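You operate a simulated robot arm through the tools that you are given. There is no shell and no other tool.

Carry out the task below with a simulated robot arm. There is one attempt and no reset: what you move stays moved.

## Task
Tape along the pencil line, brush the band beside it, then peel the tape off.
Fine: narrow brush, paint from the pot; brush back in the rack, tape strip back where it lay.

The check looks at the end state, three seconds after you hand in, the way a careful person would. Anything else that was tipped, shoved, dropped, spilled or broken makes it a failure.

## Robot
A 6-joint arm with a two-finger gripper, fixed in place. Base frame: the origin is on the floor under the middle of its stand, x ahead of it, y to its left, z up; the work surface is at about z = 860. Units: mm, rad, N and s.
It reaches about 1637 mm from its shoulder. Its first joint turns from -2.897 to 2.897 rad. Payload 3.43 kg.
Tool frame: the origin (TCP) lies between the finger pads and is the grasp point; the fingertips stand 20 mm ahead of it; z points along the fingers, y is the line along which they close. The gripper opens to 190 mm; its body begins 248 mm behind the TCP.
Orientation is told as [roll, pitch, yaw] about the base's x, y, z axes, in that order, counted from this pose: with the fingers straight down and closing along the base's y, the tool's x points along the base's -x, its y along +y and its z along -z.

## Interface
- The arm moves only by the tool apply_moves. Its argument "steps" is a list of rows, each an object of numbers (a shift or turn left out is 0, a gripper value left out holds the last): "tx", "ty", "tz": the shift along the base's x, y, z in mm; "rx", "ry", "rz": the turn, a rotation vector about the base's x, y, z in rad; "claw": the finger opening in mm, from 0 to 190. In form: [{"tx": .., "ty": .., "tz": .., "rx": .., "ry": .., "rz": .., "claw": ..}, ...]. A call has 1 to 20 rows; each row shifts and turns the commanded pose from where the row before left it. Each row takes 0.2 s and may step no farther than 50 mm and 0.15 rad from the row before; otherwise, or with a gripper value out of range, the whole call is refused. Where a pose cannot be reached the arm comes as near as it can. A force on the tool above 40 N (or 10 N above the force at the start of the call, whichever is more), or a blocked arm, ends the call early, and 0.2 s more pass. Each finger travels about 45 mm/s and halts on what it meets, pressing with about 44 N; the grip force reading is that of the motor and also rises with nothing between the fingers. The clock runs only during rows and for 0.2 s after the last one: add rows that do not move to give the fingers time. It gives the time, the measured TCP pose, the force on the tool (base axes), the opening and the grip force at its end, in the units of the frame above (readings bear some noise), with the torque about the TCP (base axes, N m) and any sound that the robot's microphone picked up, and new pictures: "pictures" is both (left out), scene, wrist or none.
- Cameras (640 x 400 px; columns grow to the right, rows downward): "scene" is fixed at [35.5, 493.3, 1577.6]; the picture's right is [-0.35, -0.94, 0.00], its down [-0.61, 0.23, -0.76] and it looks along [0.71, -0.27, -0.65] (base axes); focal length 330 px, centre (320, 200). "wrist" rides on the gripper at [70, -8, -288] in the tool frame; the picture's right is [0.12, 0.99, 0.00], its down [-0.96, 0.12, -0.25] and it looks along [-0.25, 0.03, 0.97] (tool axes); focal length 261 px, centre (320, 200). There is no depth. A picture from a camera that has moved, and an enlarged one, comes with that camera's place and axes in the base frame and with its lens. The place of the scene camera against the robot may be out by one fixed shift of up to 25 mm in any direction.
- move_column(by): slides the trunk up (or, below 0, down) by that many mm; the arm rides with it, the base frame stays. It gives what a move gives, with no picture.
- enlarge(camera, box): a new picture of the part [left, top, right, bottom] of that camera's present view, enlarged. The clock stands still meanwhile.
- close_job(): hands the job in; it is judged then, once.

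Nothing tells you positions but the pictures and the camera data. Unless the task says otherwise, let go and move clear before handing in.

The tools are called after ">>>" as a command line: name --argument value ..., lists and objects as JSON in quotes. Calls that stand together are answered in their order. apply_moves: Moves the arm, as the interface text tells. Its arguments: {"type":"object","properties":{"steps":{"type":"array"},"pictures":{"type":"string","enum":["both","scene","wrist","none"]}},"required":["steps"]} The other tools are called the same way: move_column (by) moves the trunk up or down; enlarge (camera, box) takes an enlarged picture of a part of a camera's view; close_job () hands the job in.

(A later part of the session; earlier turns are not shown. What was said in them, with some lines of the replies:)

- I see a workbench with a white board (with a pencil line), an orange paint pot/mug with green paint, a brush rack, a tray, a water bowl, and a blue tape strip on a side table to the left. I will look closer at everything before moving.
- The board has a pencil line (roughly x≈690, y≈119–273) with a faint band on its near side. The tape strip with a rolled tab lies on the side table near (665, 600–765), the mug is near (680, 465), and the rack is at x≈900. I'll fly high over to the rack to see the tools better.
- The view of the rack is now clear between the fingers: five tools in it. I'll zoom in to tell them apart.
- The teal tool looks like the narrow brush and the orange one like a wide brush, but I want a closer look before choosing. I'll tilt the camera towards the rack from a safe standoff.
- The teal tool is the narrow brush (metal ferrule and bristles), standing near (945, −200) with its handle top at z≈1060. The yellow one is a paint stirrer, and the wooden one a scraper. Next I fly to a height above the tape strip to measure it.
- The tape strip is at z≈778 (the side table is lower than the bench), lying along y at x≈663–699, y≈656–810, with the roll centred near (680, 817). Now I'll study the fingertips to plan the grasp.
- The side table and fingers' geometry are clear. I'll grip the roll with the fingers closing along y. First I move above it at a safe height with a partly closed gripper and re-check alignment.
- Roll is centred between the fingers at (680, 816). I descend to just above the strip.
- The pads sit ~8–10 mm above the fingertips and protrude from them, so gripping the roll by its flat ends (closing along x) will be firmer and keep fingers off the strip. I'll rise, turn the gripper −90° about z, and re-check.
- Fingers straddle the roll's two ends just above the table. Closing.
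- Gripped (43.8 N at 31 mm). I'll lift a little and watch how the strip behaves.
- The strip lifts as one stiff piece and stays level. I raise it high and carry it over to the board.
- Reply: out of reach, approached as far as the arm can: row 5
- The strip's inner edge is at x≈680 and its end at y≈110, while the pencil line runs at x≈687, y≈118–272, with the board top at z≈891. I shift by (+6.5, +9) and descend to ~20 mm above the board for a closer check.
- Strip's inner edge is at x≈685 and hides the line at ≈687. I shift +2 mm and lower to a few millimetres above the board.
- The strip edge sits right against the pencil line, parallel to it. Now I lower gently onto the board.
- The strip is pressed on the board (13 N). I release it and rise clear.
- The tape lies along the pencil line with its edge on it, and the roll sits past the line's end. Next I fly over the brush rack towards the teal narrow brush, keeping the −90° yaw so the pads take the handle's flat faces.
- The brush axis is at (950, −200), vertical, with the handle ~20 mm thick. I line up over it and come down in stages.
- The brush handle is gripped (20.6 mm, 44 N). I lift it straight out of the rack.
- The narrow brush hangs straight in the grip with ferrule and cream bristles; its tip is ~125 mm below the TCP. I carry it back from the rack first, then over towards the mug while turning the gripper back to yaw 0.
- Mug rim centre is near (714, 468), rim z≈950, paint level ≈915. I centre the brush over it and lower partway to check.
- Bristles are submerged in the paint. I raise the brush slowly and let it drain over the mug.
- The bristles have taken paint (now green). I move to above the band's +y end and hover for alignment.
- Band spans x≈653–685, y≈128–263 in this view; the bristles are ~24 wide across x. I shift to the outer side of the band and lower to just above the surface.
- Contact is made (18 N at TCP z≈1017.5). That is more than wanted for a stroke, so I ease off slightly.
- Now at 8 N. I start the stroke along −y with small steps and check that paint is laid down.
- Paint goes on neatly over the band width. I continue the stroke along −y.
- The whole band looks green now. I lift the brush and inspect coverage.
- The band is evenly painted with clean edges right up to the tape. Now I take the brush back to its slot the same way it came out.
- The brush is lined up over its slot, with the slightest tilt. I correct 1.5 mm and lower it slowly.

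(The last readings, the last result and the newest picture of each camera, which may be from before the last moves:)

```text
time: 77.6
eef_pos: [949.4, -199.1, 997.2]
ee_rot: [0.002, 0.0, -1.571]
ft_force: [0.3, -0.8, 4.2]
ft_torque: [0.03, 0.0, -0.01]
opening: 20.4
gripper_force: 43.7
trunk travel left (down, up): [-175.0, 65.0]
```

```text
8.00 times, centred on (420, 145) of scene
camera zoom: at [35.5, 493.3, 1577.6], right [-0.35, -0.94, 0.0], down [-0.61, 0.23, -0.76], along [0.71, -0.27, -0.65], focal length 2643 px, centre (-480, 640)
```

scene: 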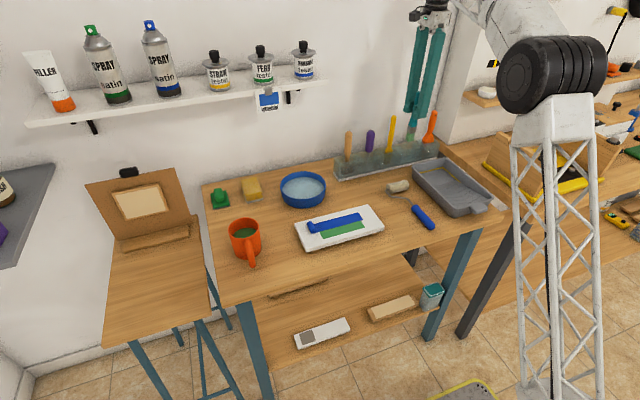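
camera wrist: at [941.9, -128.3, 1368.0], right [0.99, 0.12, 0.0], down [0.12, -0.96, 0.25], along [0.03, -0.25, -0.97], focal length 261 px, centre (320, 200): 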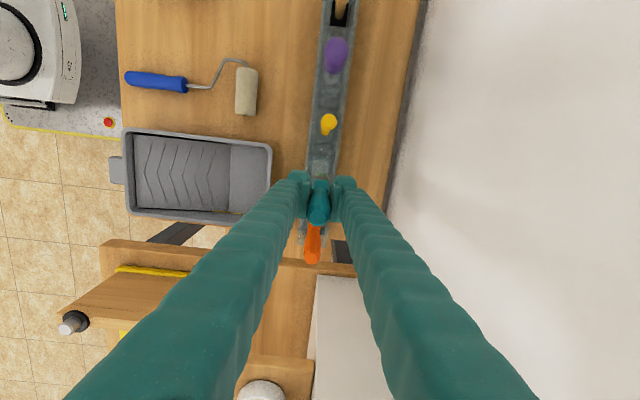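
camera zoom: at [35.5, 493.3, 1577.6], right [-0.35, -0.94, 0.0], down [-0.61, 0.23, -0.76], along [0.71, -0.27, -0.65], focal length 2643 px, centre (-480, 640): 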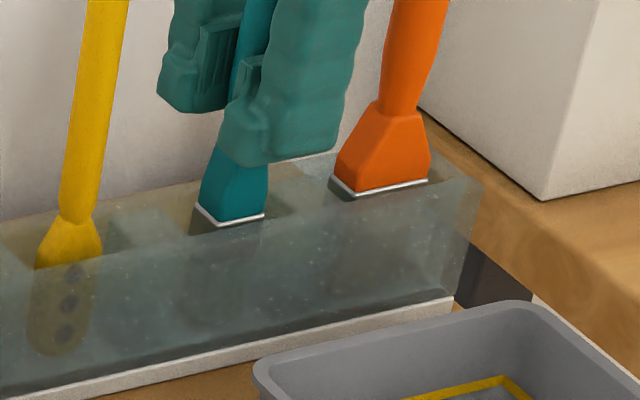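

The brush rests on the slot floor (4 N). I open the gripper and check that it stands.

>>> apply_moves --steps '[{"claw": 30}, {}, {"claw": 80}, {}, {}, {}, {}]' --pictures "none"

>>> enlarge --camera "scene" --box '[370, 80, 470, 170]'

>>> enlarge --camera "wrist" --box '[260, 140, 380, 240]'

```text
time: 79.2
eef_pos: [948.8, -198.8, 997.5]
ee_rot: [-0.001, 0.001, -1.571]
ft_force: [-0.4, -0.8, -0.1]
ft_torque: [-0.02, -0.02, -0.01]
opening: 79.8
gripper_force: 0.0
trunk travel left (down, up): [-175.0, 65.0]
```

```text
4.44 times, centred on (420, 125) of scene
camera zoom: at [35.5, 493.3, 1577.6], right [-0.35, -0.94, 0.0], down [-0.61, 0.23, -0.76], along [0.71, -0.27, -0.65], focal length 1468 px, centre (-124, 533)
```

zoom: 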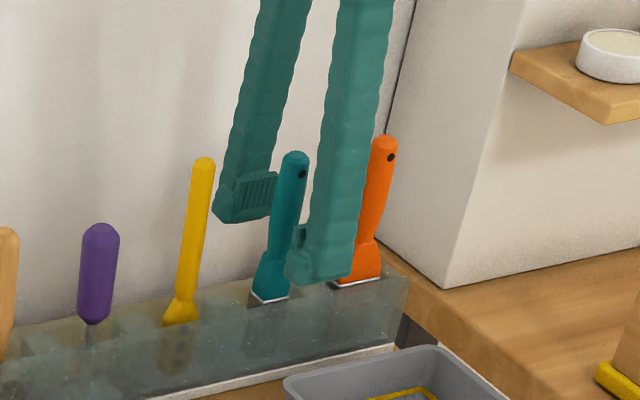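

```text
4.00 times, centred on (320, 190) of wrist
camera zoom: at [941.2, -128.2, 1284.2], right [0.99, 0.12, 0.0], down [0.12, -0.96, 0.25], along [0.03, -0.25, -0.97], focal length 1043 px, centre (320, 240)
```

zoom: 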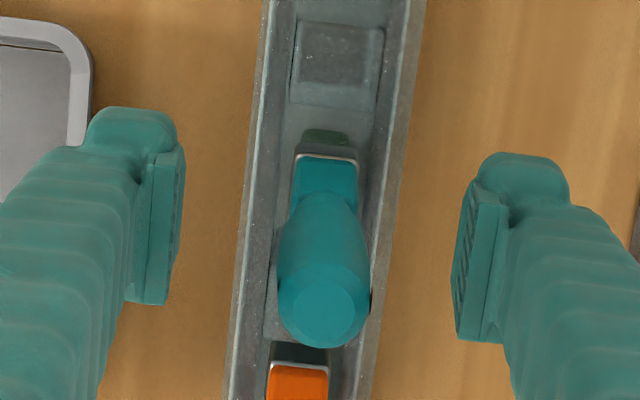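

The brush stands upright in its slot. I rise clear and travel back over the tape's roll.

>>> apply_moves --steps '[{"tz": 30}, {"tz": 40}, {"tz": 40}, {"tz": 35}, {"tx": -22.3, "ty": 43.9}, {"tx": -22.3, "ty": 43.9}, {"tx": -22.3, "ty": 43.9}, {"tx": -22.3, "ty": 43.9}, {"tx": -22.3, "ty": 43.9}, {"tx": -22.3, "ty": 43.9}, {"tx": -22.3, "ty": 43.9}, {"tx": -22.3, "ty": 43.9, "claw": 56}, {"tx": -22.3, "ty": 43.9}, {"tx": -22.3, "ty": 43.9}, {"tx": -22.3, "ty": 43.9}, {}, {"tz": -40}, {"tz": -40}, {}, {}]' --pictures "both"

>>> enlarge --camera "wrist" --box '[250, 150, 400, 300]'

>>> enlarge --camera "scene" --box '[320, 100, 460, 190]'

```text
time: 83.4
eef_pos: [704.5, 285.7, 1059.4]
ee_rot: [0.0, 0.0, -1.571]
ft_force: [0.1, 0.4, 0.4]
ft_torque: [0.01, 0.02, -0.01]
opening: 55.7
gripper_force: 0.0
trunk travel left (down, up): [-175.0, 65.0]
camera wrist: at [696.0, 356.5, 1346.3], right [0.99, 0.12, 0.0], down [0.12, -0.96, 0.25], along [0.03, -0.25, -0.97], focal length 261 px, centre (320, 200)
```

scene: 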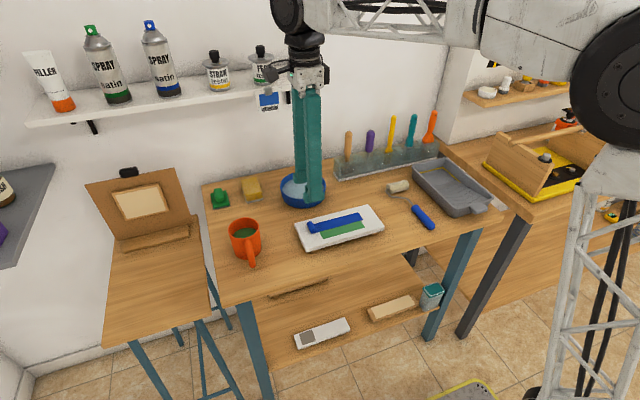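
wrist: 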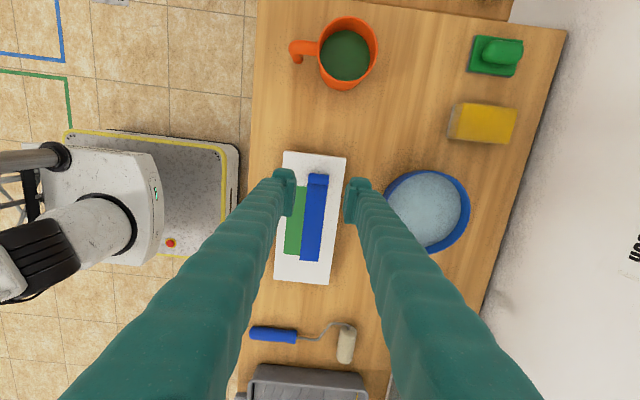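

```text
2.67 times, centred on (325, 225) of wrist
camera zoom: at [696.0, 356.5, 1346.3], right [0.99, 0.12, 0.0], down [0.12, -0.96, 0.25], along [0.03, -0.25, -0.97], focal length 695 px, centre (307, 133)
```

zoom: 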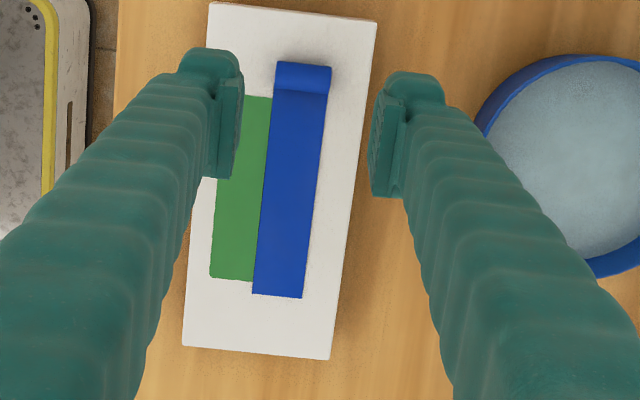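

```text
4.44 times, centred on (390, 145) of scene
camera zoom: at [35.5, 493.3, 1577.6], right [-0.35, -0.94, 0.0], down [-0.61, 0.23, -0.76], along [0.71, -0.27, -0.65], focal length 1468 px, centre (9, 444)
```

zoom: 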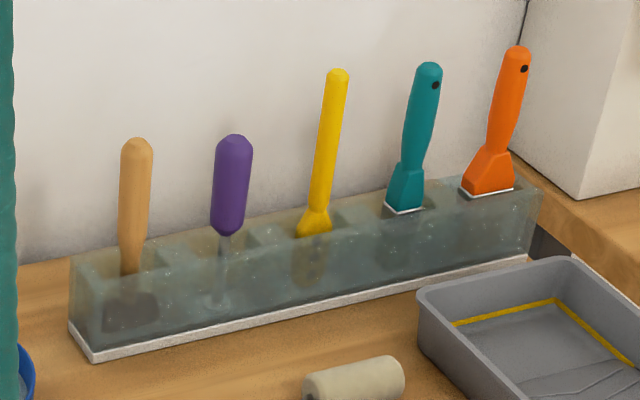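

Tape and paint look right, and all the tools are in the rack. I descend around the roll's ends, offset slightly away from the fresh paint.

>>> apply_moves --steps '[{"tx": -1, "ty": 1.5, "tz": -35}, {"tz": -35}, {"tz": -30}, {"tz": -20}, {"tz": -15}, {"tz": -5}, {}, {}]' --pictures "none"

>>> enlarge --camera "wrist" --box '[260, 150, 380, 240]'

>>> enlarge --camera "scene" --box '[280, 190, 380, 255]'

```text
time: 85.2
eef_pos: [702.5, 287.4, 922.0]
ee_rot: [-0.001, 0.001, -1.57]
ft_force: [-0.7, 0.0, -0.3]
ft_torque: [0.01, -0.02, 0.0]
opening: 55.8
gripper_force: 0.1
trunk travel left (down, up): [-175.0, 65.0]
```

```text
4.44 times, centred on (320, 195) of wrist
camera zoom: at [694.0, 358.0, 1208.8], right [0.99, 0.12, 0.0], down [0.12, -0.96, 0.25], along [0.03, -0.25, -0.97], focal length 1158 px, centre (320, 222)
```

zoom: 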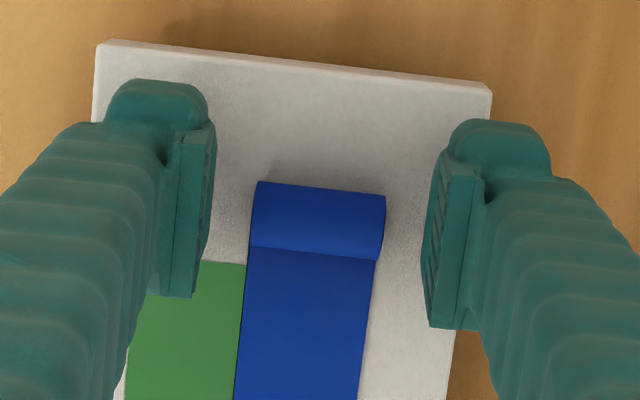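

```text
6.15 times, centred on (330, 222) of scene
camera zoom: at [35.5, 493.3, 1577.6], right [-0.35, -0.94, 0.0], down [-0.61, 0.23, -0.76], along [0.71, -0.27, -0.65], focal length 2033 px, centre (258, 62)
```

zoom: 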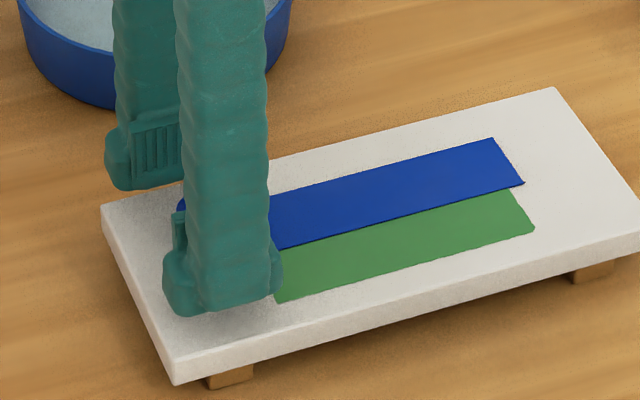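

>>> apply_moves --steps '[{"tx": 1, "ty": 2, "tz": -4}, {"tz": -3}, {"tz": -1}, {}, {}]' --pictures "none"

>>> enlarge --camera "wrist" --box '[260, 150, 380, 240]'

>>> enlarge --camera "scene" --box '[280, 200, 350, 250]'

```text
time: 86.4
eef_pos: [702.7, 289.3, 912.7]
ee_rot: [0.001, -0.001, -1.57]
ft_force: [0.2, 0.4, 0.2]
ft_torque: [0.01, 0.01, 0.0]
opening: 56.4
gripper_force: 0.0
trunk travel left (down, up): [-175.0, 65.0]
```

```text
4.44 times, centred on (320, 195) of wrist
camera zoom: at [695.6, 359.8, 1200.5], right [0.99, 0.12, 0.0], down [0.12, -0.96, 0.25], along [0.03, -0.25, -0.97], focal length 1158 px, centre (320, 222)
```

zoom: 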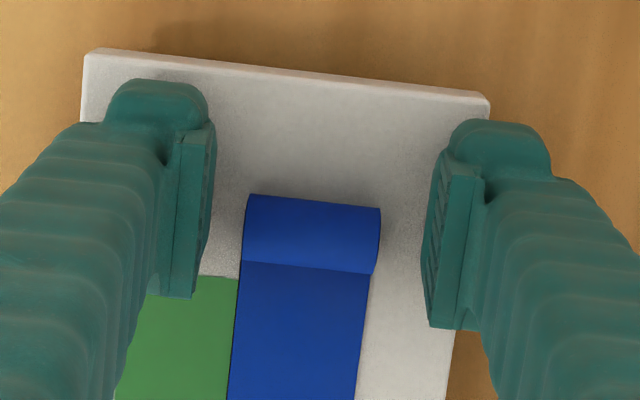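

```text
8.00 times, centred on (315, 225) of scene
camera zoom: at [35.5, 493.3, 1577.6], right [-0.35, -0.94, 0.0], down [-0.61, 0.23, -0.76], along [0.71, -0.27, -0.65], focal length 2643 px, centre (360, 0)
```

zoom: 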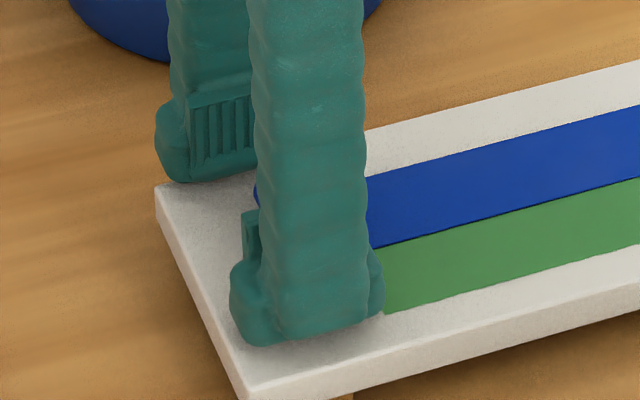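

>>> apply_moves --steps '[{"claw": 28}, {}, {}, {}, {}]' --pictures "none"

>>> enlarge --camera "wrist" --box '[260, 150, 380, 330]'

```text
time: 87.6
eef_pos: [704.8, 290.1, 913.4]
ee_rot: [0.002, 0.0, -1.571]
ft_force: [0.0, 0.2, 0.3]
ft_torque: [0.0, 0.0, -0.03]
opening: 31.2
gripper_force: 43.6
trunk travel left (down, up): [-175.0, 65.0]
```

```text
2.22 times, centred on (320, 240) of wrist
camera zoom: at [695.6, 359.8, 1200.6], right [0.99, 0.12, 0.0], down [0.12, -0.96, 0.25], along [0.03, -0.25, -0.97], focal length 579 px, centre (320, 111)
```

zoom: 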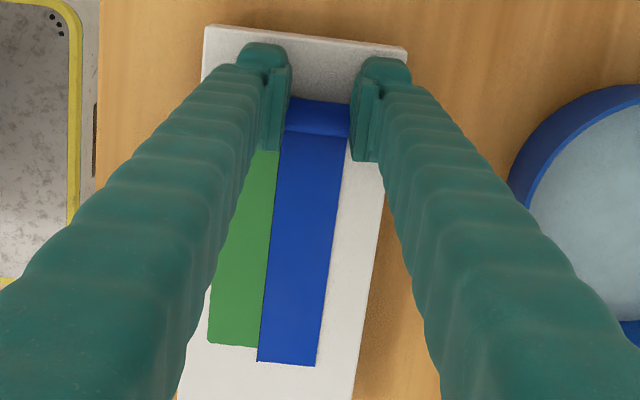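

Gripped. I lift slowly to peel the strip off.

>>> apply_moves --steps '[{"tz": 2}, {"tz": 3}, {"tz": 5}, {"tz": 10}, {"tz": 15}, {"tz": 20}, {}]' --pictures "both"

>>> enlarge --camera "scene" --box '[280, 180, 400, 255]'

>>> enlarge --camera "wrist" --box '[230, 150, 410, 340]'

```text
time: 89.2
eef_pos: [704.5, 287.7, 970.7]
ee_rot: [0.0, 0.003, -1.571]
ft_force: [0.2, 0.7, -0.1]
ft_torque: [0.0, 0.02, 0.01]
opening: 31.5
gripper_force: 44.0
trunk travel left (down, up): [-175.0, 65.0]
camera wrist: at [696.1, 358.7, 1256.8], right [0.99, 0.12, 0.0], down [0.12, -0.96, 0.25], along [0.03, -0.25, -0.97], focal length 261 px, centre (320, 200)
```

scene: 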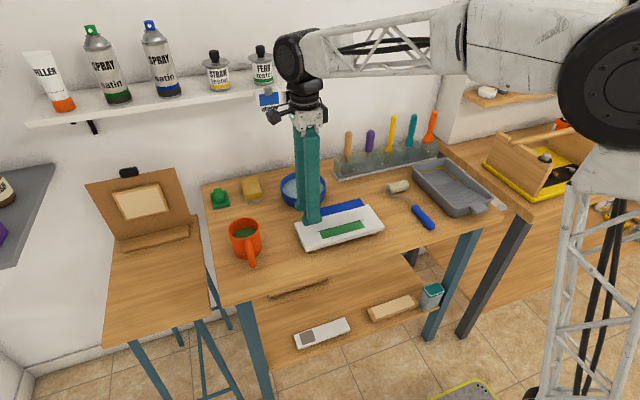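
wrist: 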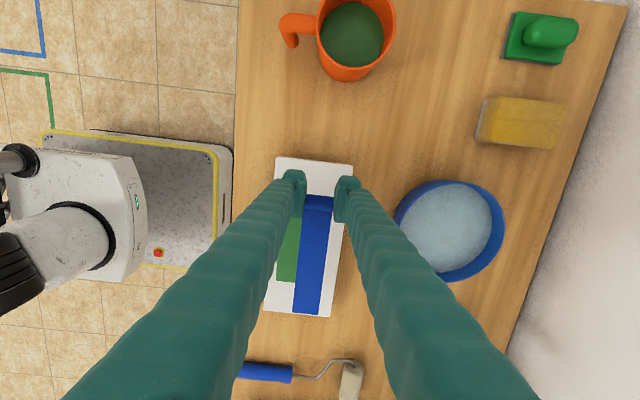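

```text
5.33 times, centred on (340, 218) of scene
camera zoom: at [35.5, 493.3, 1577.6], right [-0.35, -0.94, 0.0], down [-0.61, 0.23, -0.76], along [0.71, -0.27, -0.65], focal length 1762 px, centre (213, 107)
```

zoom: 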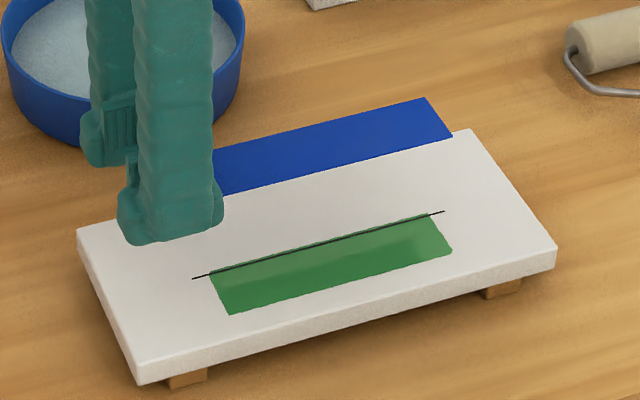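

```text
2.11 times, centred on (320, 245) of wrist
camera zoom: at [696.1, 358.7, 1256.8], right [0.99, 0.12, 0.0], down [0.12, -0.96, 0.25], along [0.03, -0.25, -0.97], focal length 549 px, centre (320, 105)
```

zoom: 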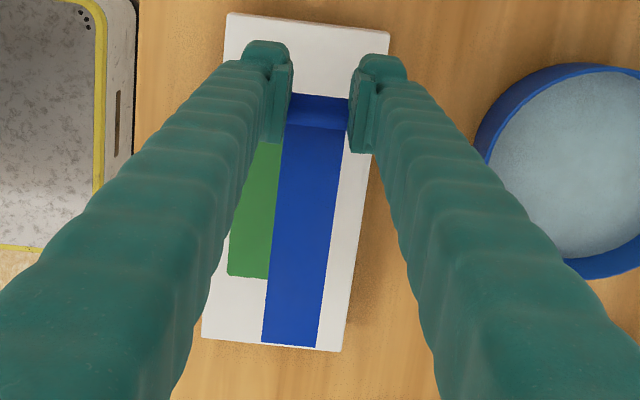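

Clean peel: the paint edge is crisp at the pencil line. Now I carry the strip back to the side table.

>>> apply_moves --steps '[{"tz": 35}, {"tz": 33}, {"tx": -2, "ty": 44.7}, {"tx": -2, "ty": 44.7}, {"tx": -2, "ty": 44.7}, {"tx": -2, "ty": 44.7}, {"tx": -2, "ty": 44.7}, {"tx": -2, "ty": 44.7}, {"tx": -2, "ty": 44.7}, {"tx": -2, "ty": 44.7}, {"tx": -2, "ty": 44.7}, {"tx": -2, "ty": 44.7}, {"tx": -2, "ty": 44.7}, {"tx": -1.8, "ty": 44.6}, {}, {"tz": -40}, {"tz": -40}, {"tz": -40}, {}, {}]' --pictures "both"

```text
time: 93.4
eef_pos: [680.4, 823.5, 916.0]
ee_rot: [0.001, 0.001, -1.571]
ft_force: [-0.4, 0.1, -1.1]
ft_torque: [-0.03, -0.01, -0.01]
opening: 31.2
gripper_force: 43.9
trunk travel left (down, up): [-175.0, 65.0]
camera wrist: at [673.0, 894.3, 1203.1], right [0.99, 0.12, 0.0], down [0.12, -0.96, 0.25], along [0.03, -0.25, -0.97], focal length 261 px, centre (320, 200)
```

scene: 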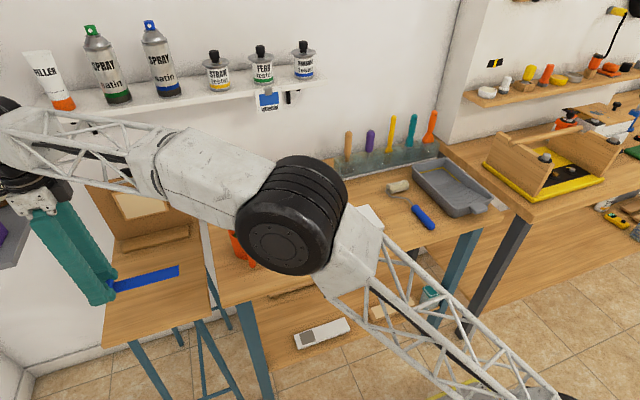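
wrist: 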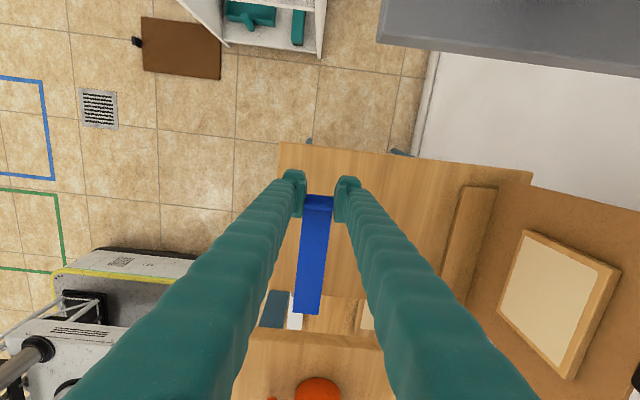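

>>> apply_moves --steps '[{"tx": -0.5, "ty": 0.5, "tz": -30}, {"tz": -30}, {"tz": -25}, {"tz": -15}, {"tz": -7}, {}, {}]' --pictures "none"

>>> enlarge --camera "scene" --box '[90, 265, 200, 340]'

>>> enlarge --camera "wrist" --box '[250, 150, 400, 350]'

```text
time: 95.0
eef_pos: [680.0, 824.1, 810.0]
ee_rot: [-0.001, 0.001, -1.57]
ft_force: [0.4, -0.6, 0.3]
ft_torque: [0.0, 0.0, -0.03]
opening: 31.8
gripper_force: 43.8
trunk travel left (down, up): [-175.0, 65.0]
```

```text
5.33 times, centred on (145, 302) of scene
camera zoom: at [35.5, 493.3, 1577.6], right [-0.35, -0.94, 0.0], down [-0.61, 0.23, -0.76], along [0.71, -0.27, -0.65], focal length 1762 px, centre (1253, -347)
```

zoom: 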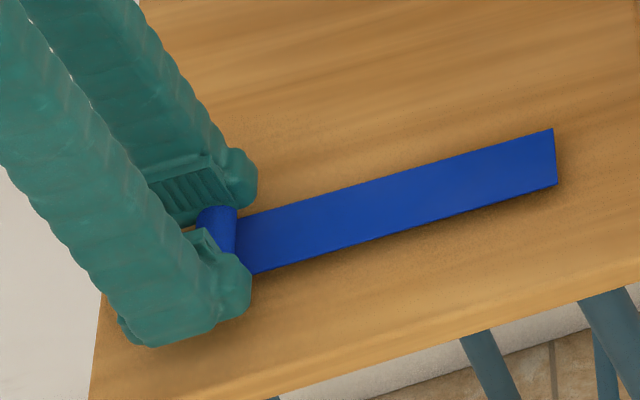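

```text
2.00 times, centred on (325, 250) of wrist
camera zoom: at [671.8, 894.6, 1097.2], right [0.99, 0.12, 0.0], down [0.12, -0.96, 0.25], along [0.03, -0.25, -0.97], focal length 521 px, centre (310, 100)
```

zoom: 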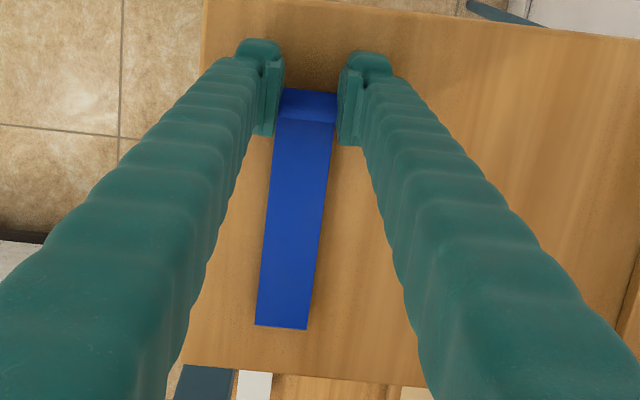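

The strip lines up with its original position within about a millimetre. Lowering the last 9 mm.

>>> apply_moves --steps '[{"tz": -3}, {"tz": -3}, {"tz": -1.5}, {}, {}]' --pictures "none"

>>> enlarge --camera "scene" --box '[90, 265, 200, 340]'

>>> enlarge --camera "wrist" --box '[280, 280, 350, 330]'

```text
time: 96.2
eef_pos: [679.1, 825.1, 801.7]
ee_rot: [0.0, 0.001, -1.57]
ft_force: [-0.2, -0.9, 0.0]
ft_torque: [0.01, 0.01, 0.01]
opening: 31.3
gripper_force: 43.5
trunk travel left (down, up): [-175.0, 65.0]
```

```text
5.33 times, centred on (145, 302) of scene
camera zoom: at [35.5, 493.3, 1577.6], right [-0.35, -0.94, 0.0], down [-0.61, 0.23, -0.76], along [0.71, -0.27, -0.65], focal length 1762 px, centre (1253, -347)
```

zoom: 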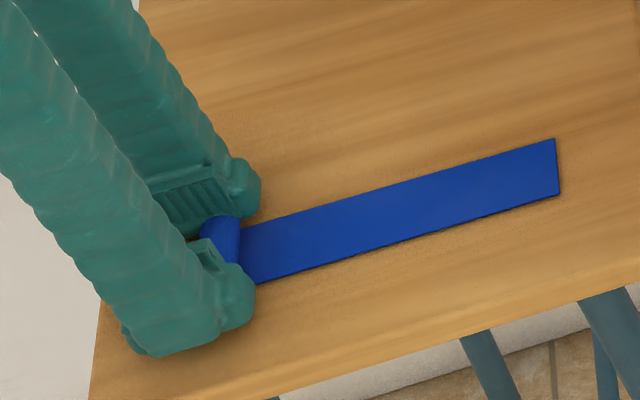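

```text
8.00 times, centred on (315, 305) of wrist
camera zoom: at [671.4, 895.7, 1089.4], right [0.99, 0.12, 0.0], down [0.12, -0.96, 0.25], along [0.03, -0.25, -0.97], focal length 2085 px, centre (360, -640)
```

zoom: 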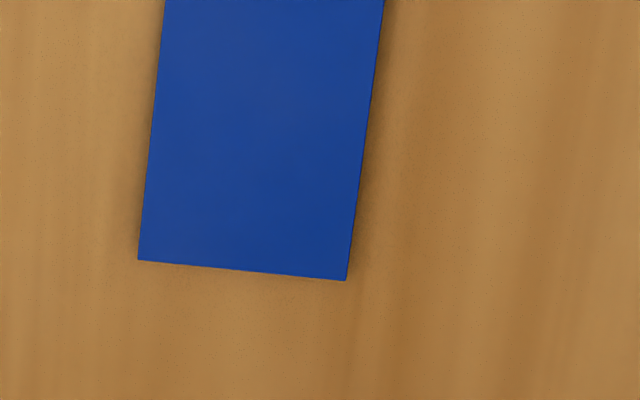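

>>> apply_moves --steps '[{"ty": -0.5, "tz": -0.8}, {"tz": -0.5}, {}, {}]' --pictures "none"

>>> enlarge --camera "scene" --box '[90, 265, 200, 340]'

```text
time: 97.2
eef_pos: [679.1, 823.9, 800.9]
ee_rot: [0.0, 0.001, -1.571]
ft_force: [0.7, 0.3, 0.7]
ft_torque: [-0.02, 0.02, 0.0]
opening: 31.5
gripper_force: 44.0
trunk travel left (down, up): [-175.0, 65.0]
```

```text
5.33 times, centred on (145, 302) of scene
camera zoom: at [35.5, 493.3, 1577.6], right [-0.35, -0.94, 0.0], down [-0.61, 0.23, -0.76], along [0.71, -0.27, -0.65], focal length 1762 px, centre (1253, -347)
```

zoom: 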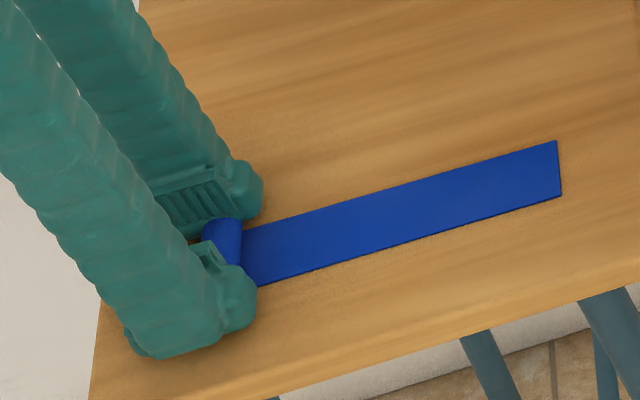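

>>> apply_moves --steps '[{"tx": 0.7, "tz": -0.6}, {}, {}]' --pictures "none"

>>> enlarge --camera "wrist" --box '[280, 280, 350, 330]'

```text
time: 98.0
eef_pos: [679.8, 824.9, 802.0]
ee_rot: [0.0, 0.0, -1.57]
ft_force: [-0.5, -0.8, 4.1]
ft_torque: [-0.17, 0.01, -0.03]
opening: 31.2
gripper_force: 44.0
trunk travel left (down, up): [-175.0, 65.0]
```

```text
8.00 times, centred on (315, 305) of wrist
camera zoom: at [671.2, 895.4, 1088.0], right [0.99, 0.12, 0.0], down [0.12, -0.96, 0.25], along [0.03, -0.25, -0.97], focal length 2085 px, centre (360, -640)
```

zoom: 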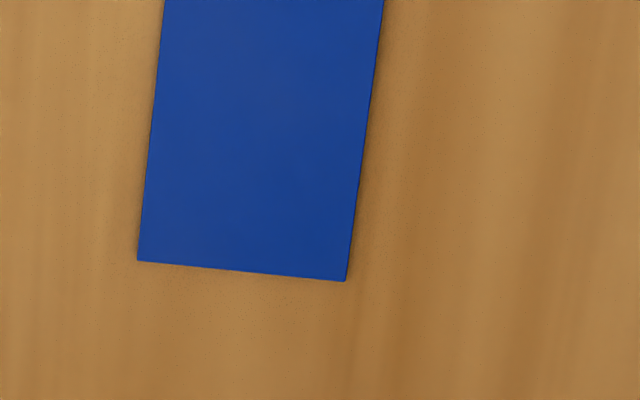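

Contact (4 N): the strip is lying on the side table. I release and rise.

>>> apply_moves --steps '[{"claw": 40}, {}, {"claw": 60}, {}, {}, {"tz": 3}, {"tz": 10}, {"tz": 30}, {"tz": 40}, {}]' --pictures "both"

>>> enlarge --camera "scene" --box '[90, 265, 200, 340]'

>>> enlarge --camera "wrist" --box '[250, 150, 400, 290]'

```text
time: 100.2
eef_pos: [679.0, 821.9, 883.6]
ee_rot: [-0.001, 0.0, -1.573]
ft_force: [-0.3, 0.0, 0.0]
ft_torque: [0.04, 0.01, 0.0]
opening: 59.9
gripper_force: 0.1
trunk travel left (down, up): [-175.0, 65.0]
camera wrist: at [671.4, 892.9, 1170.3], right [0.99, 0.12, 0.0], down [0.12, -0.96, 0.25], along [0.03, -0.25, -0.97], focal length 261 px, centre (320, 200)
```

scene: 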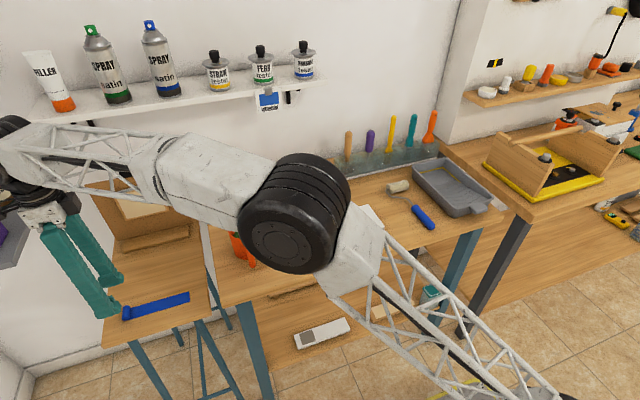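
wrist: 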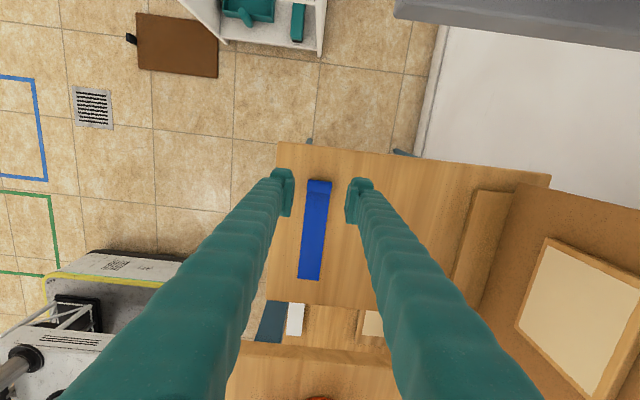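

```text
5.33 times, centred on (145, 302) of scene
camera zoom: at [35.5, 493.3, 1577.6], right [-0.35, -0.94, 0.0], down [-0.61, 0.23, -0.76], along [0.71, -0.27, -0.65], focal length 1762 px, centre (1253, -347)
```

zoom: 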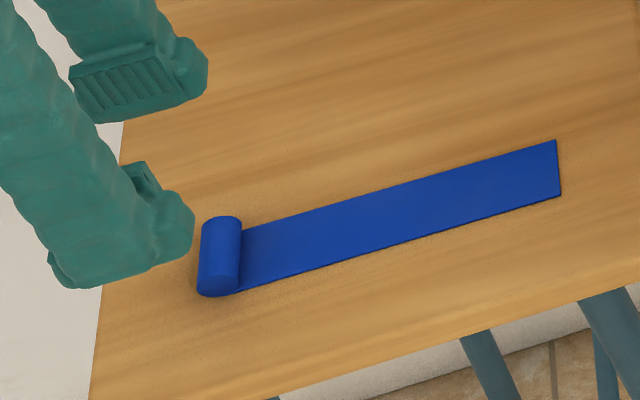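

```text
2.86 times, centred on (325, 220) of wrist
camera zoom: at [671.4, 892.9, 1170.3], right [0.99, 0.12, 0.0], down [0.12, -0.96, 0.25], along [0.03, -0.25, -0.97], focal length 745 px, centre (306, 143)
```

zoom: 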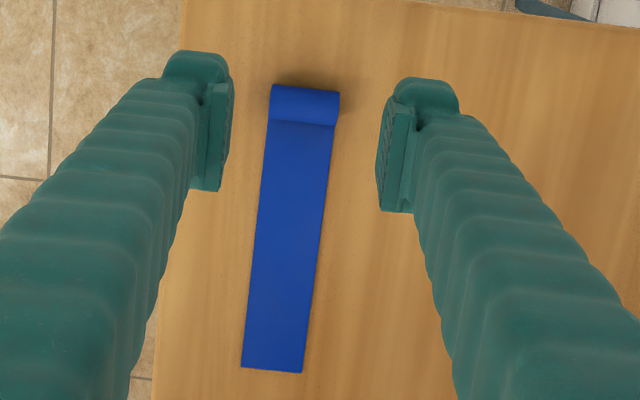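

The strip is back within ~1 mm of where it lay. I withdraw to the starting area and check the whole scene.

>>> apply_moves --steps '[{"tz": 40}, {"tz": 40}, {"tz": 40}, {"tx": -8, "ty": -44, "tz": 20, "rz": 0.1428}, {"tx": -8, "ty": -44, "tz": 20, "rz": 0.1428}, {"tx": -8, "ty": -44, "tz": 20, "rz": 0.1428}, {"tx": -8, "ty": -44, "tz": 20, "rz": 0.1428}, {"tx": -8, "ty": -44, "tz": 20, "rz": 0.1428}, {"tx": -8, "ty": -44, "tz": 20, "rz": 0.1428}, {"tx": -8, "ty": -44, "tz": 20, "rz": 0.1428}, {"tx": -8, "ty": -44, "tz": 20, "rz": 0.1428}, {"tx": -8, "ty": -44, "tz": 20, "rz": 0.1428}, {"tx": -8, "ty": -44, "tz": 20, "rz": 0.1428}, {"tx": -8, "ty": -44, "tz": 20, "rz": 0.1428}, {"tx": -8, "ty": -44, "tz": 20}, {"tx": -8, "ty": -44, "tz": 20}, {"tx": -8, "ty": -44, "tz": 10}, {"claw": 190}, {}, {}]' --pictures "both"

>>> enlarge --camera "scene" --box '[80, 250, 240, 350]'

>>> enlarge --camera "scene" --box '[270, 180, 430, 280]'

>>> enlarge --camera "scene" --box '[310, 100, 470, 200]'

>>> enlarge --camera "scene" --box '[190, 160, 350, 280]'

```text
time: 104.4
eef_pos: [566.3, 209.5, 1275.4]
ee_rot: [-0.001, 0.0, 0.002]
ft_force: [-0.2, -0.3, 0.7]
ft_torque: [-0.05, 0.0, 0.0]
opening: 130.7
gripper_force: 0.0
trunk travel left (down, up): [-175.0, 65.0]
camera wrist: at [496.9, 201.5, 1562.2], right [-0.12, 0.99, 0.0], down [0.96, 0.12, 0.25], along [0.25, 0.03, -0.97], focal length 261 px, centre (320, 200)
```

scene: 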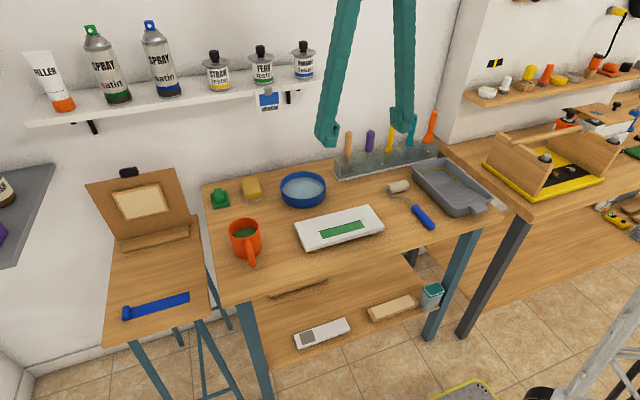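
wrist: 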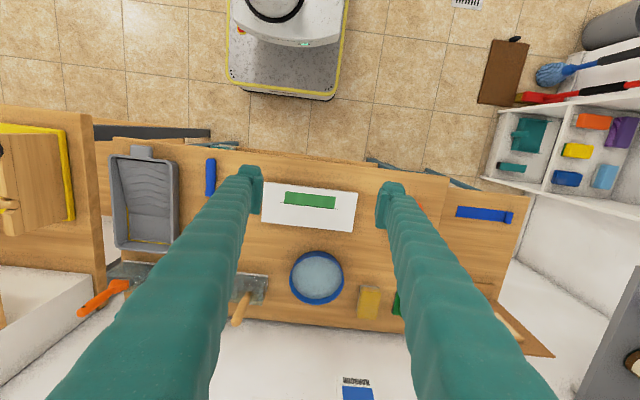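

```text
4.00 times, centred on (160, 300) of scene
camera zoom: at [35.5, 493.3, 1577.6], right [-0.35, -0.94, 0.0], down [-0.61, 0.23, -0.76], along [0.71, -0.27, -0.65], focal length 1322 px, centre (960, -200)
```

zoom: 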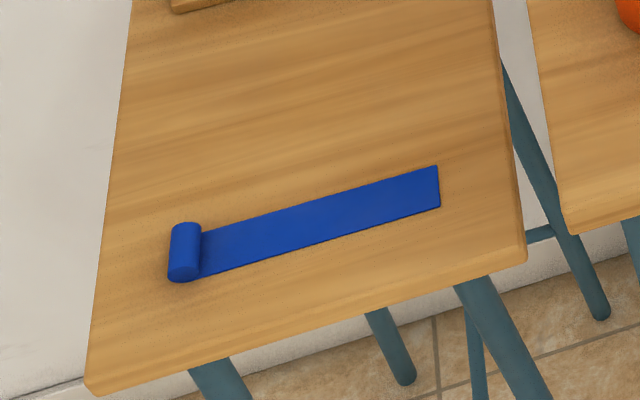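

```text
4.00 times, centred on (350, 230) of scene
camera zoom: at [35.5, 493.3, 1577.6], right [-0.35, -0.94, 0.0], down [-0.61, 0.23, -0.76], along [0.71, -0.27, -0.65], focal length 1322 px, centre (200, 80)
```

zoom: 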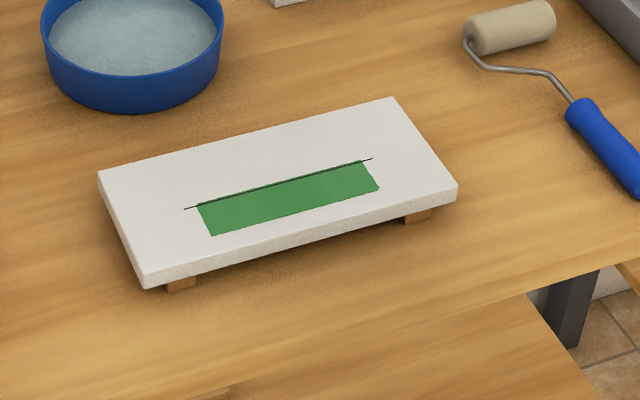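

```text
4.00 times, centred on (390, 150) of scene
camera zoom: at [35.5, 493.3, 1577.6], right [-0.35, -0.94, 0.0], down [-0.61, 0.23, -0.76], along [0.71, -0.27, -0.65], focal length 1322 px, centre (40, 400)
```

zoom: 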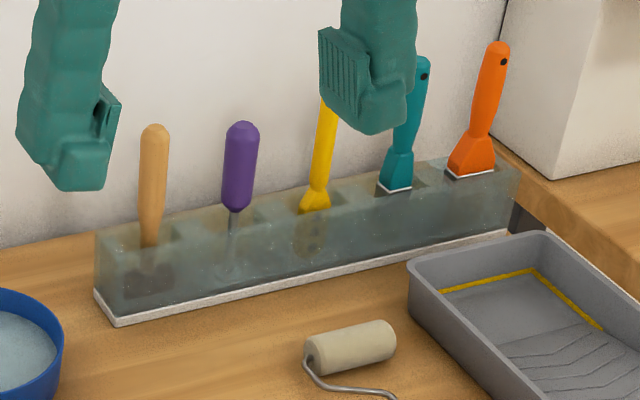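

```text
3.33 times, centred on (270, 220) of scene
camera zoom: at [35.5, 493.3, 1577.6], right [-0.35, -0.94, 0.0], down [-0.61, 0.23, -0.76], along [0.71, -0.27, -0.65], focal length 1101 px, centre (487, 133)
```

zoom: 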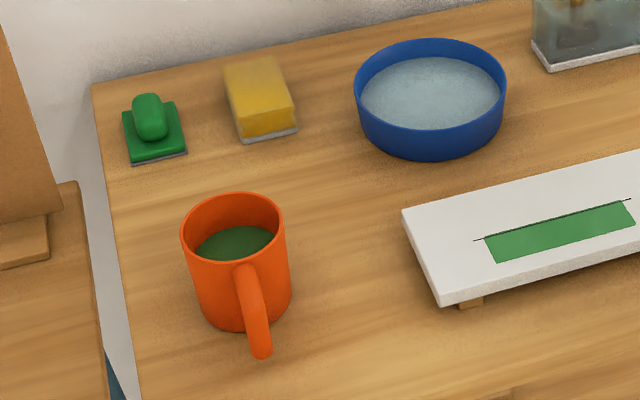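

All items look undisturbed. One last close look at the painted band from the wrist before handing in.

>>> enlarge --camera "wrist" --box '[260, 170, 370, 240]'

>>> enlarge --camera "scene" --box '[305, 210, 375, 250]'

```text
5.71 times, centred on (315, 205) of wrist
camera zoom: at [496.9, 201.5, 1562.2], right [-0.12, 0.99, 0.0], down [0.96, 0.12, 0.25], along [0.25, 0.03, -0.97], focal length 1489 px, centre (349, 171)
```

zoom: 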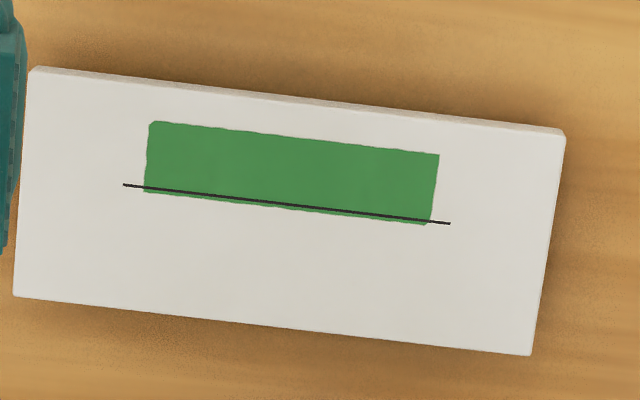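

```text
9.14 times, centred on (340, 230) of scene
camera zoom: at [35.5, 493.3, 1577.6], right [-0.35, -0.94, 0.0], down [-0.61, 0.23, -0.76], along [0.71, -0.27, -0.65], focal length 3020 px, centre (137, -74)
```

zoom: 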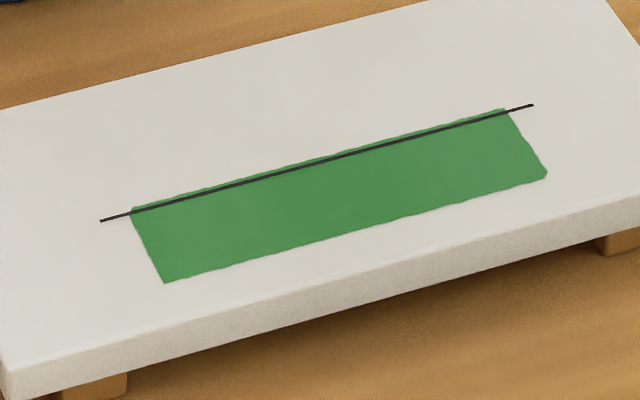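

>>> enlarge --camera "wrist" --box '[278, 185, 308, 210]'

>>> enlarge --camera "wrist" --box '[312, 190, 342, 215]'

```text
16.00 times, centred on (293, 198) of wrist
camera zoom: at [496.9, 201.5, 1562.2], right [-0.12, 0.99, 0.0], down [0.96, 0.12, 0.25], along [0.25, 0.03, -0.97], focal length 4170 px, centre (752, 240)
```

zoom: 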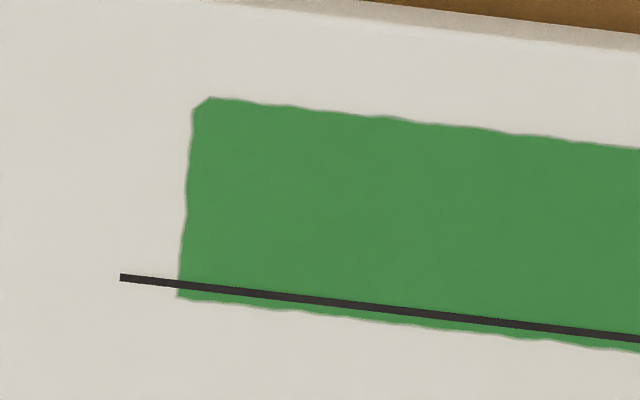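

```text
16.00 times, centred on (327, 202) of wrist
camera zoom: at [496.9, 201.5, 1562.2], right [-0.12, 0.99, 0.0], down [0.96, 0.12, 0.25], along [0.25, 0.03, -0.97], focal length 4170 px, centre (208, 160)
```

zoom: 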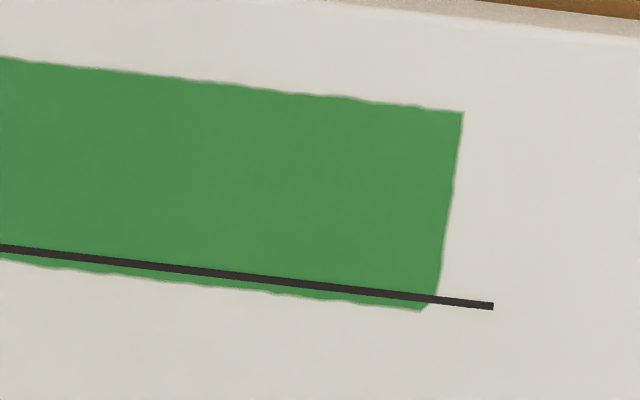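

The narrow brush is back in the rack, and the tape strip is back where it lay, to within about 1 mm. The band is fully painted along the pencil line. The green runs roughly 1.5 mm past the line on the tape side, with the same slightly wavy edge on all four sides. I can't take that back, and nothing else looks disturbed. The gripper is empty and clear, so I'm handing in.

>>> close_job

```text
The job is handed in.
```

The job is handed in; I haven't seen the check's result.

- **Paint:** the band beside the pencil line is fully green, painted with the narrow brush and paint from the pot. The green runs about 1.5 mm past the line on the tape side. The tape edge was on the line to within about 0.5 mm, so I don't know why, and it couldn't be undone. The line itself is still visible.
- **Tape:** the strip peeled off without moving the board noticeably. It is back where it lay on the side table, within about 1 mm.
- **Brush:** the narrow teal brush stands upright in its slot in the rack. I did not clean it, so the bristles still carry green paint.
- **Everything else:** in the last pictures nothing had been tipped, spilled or visibly moved. The gripper is empty and clear of the work.
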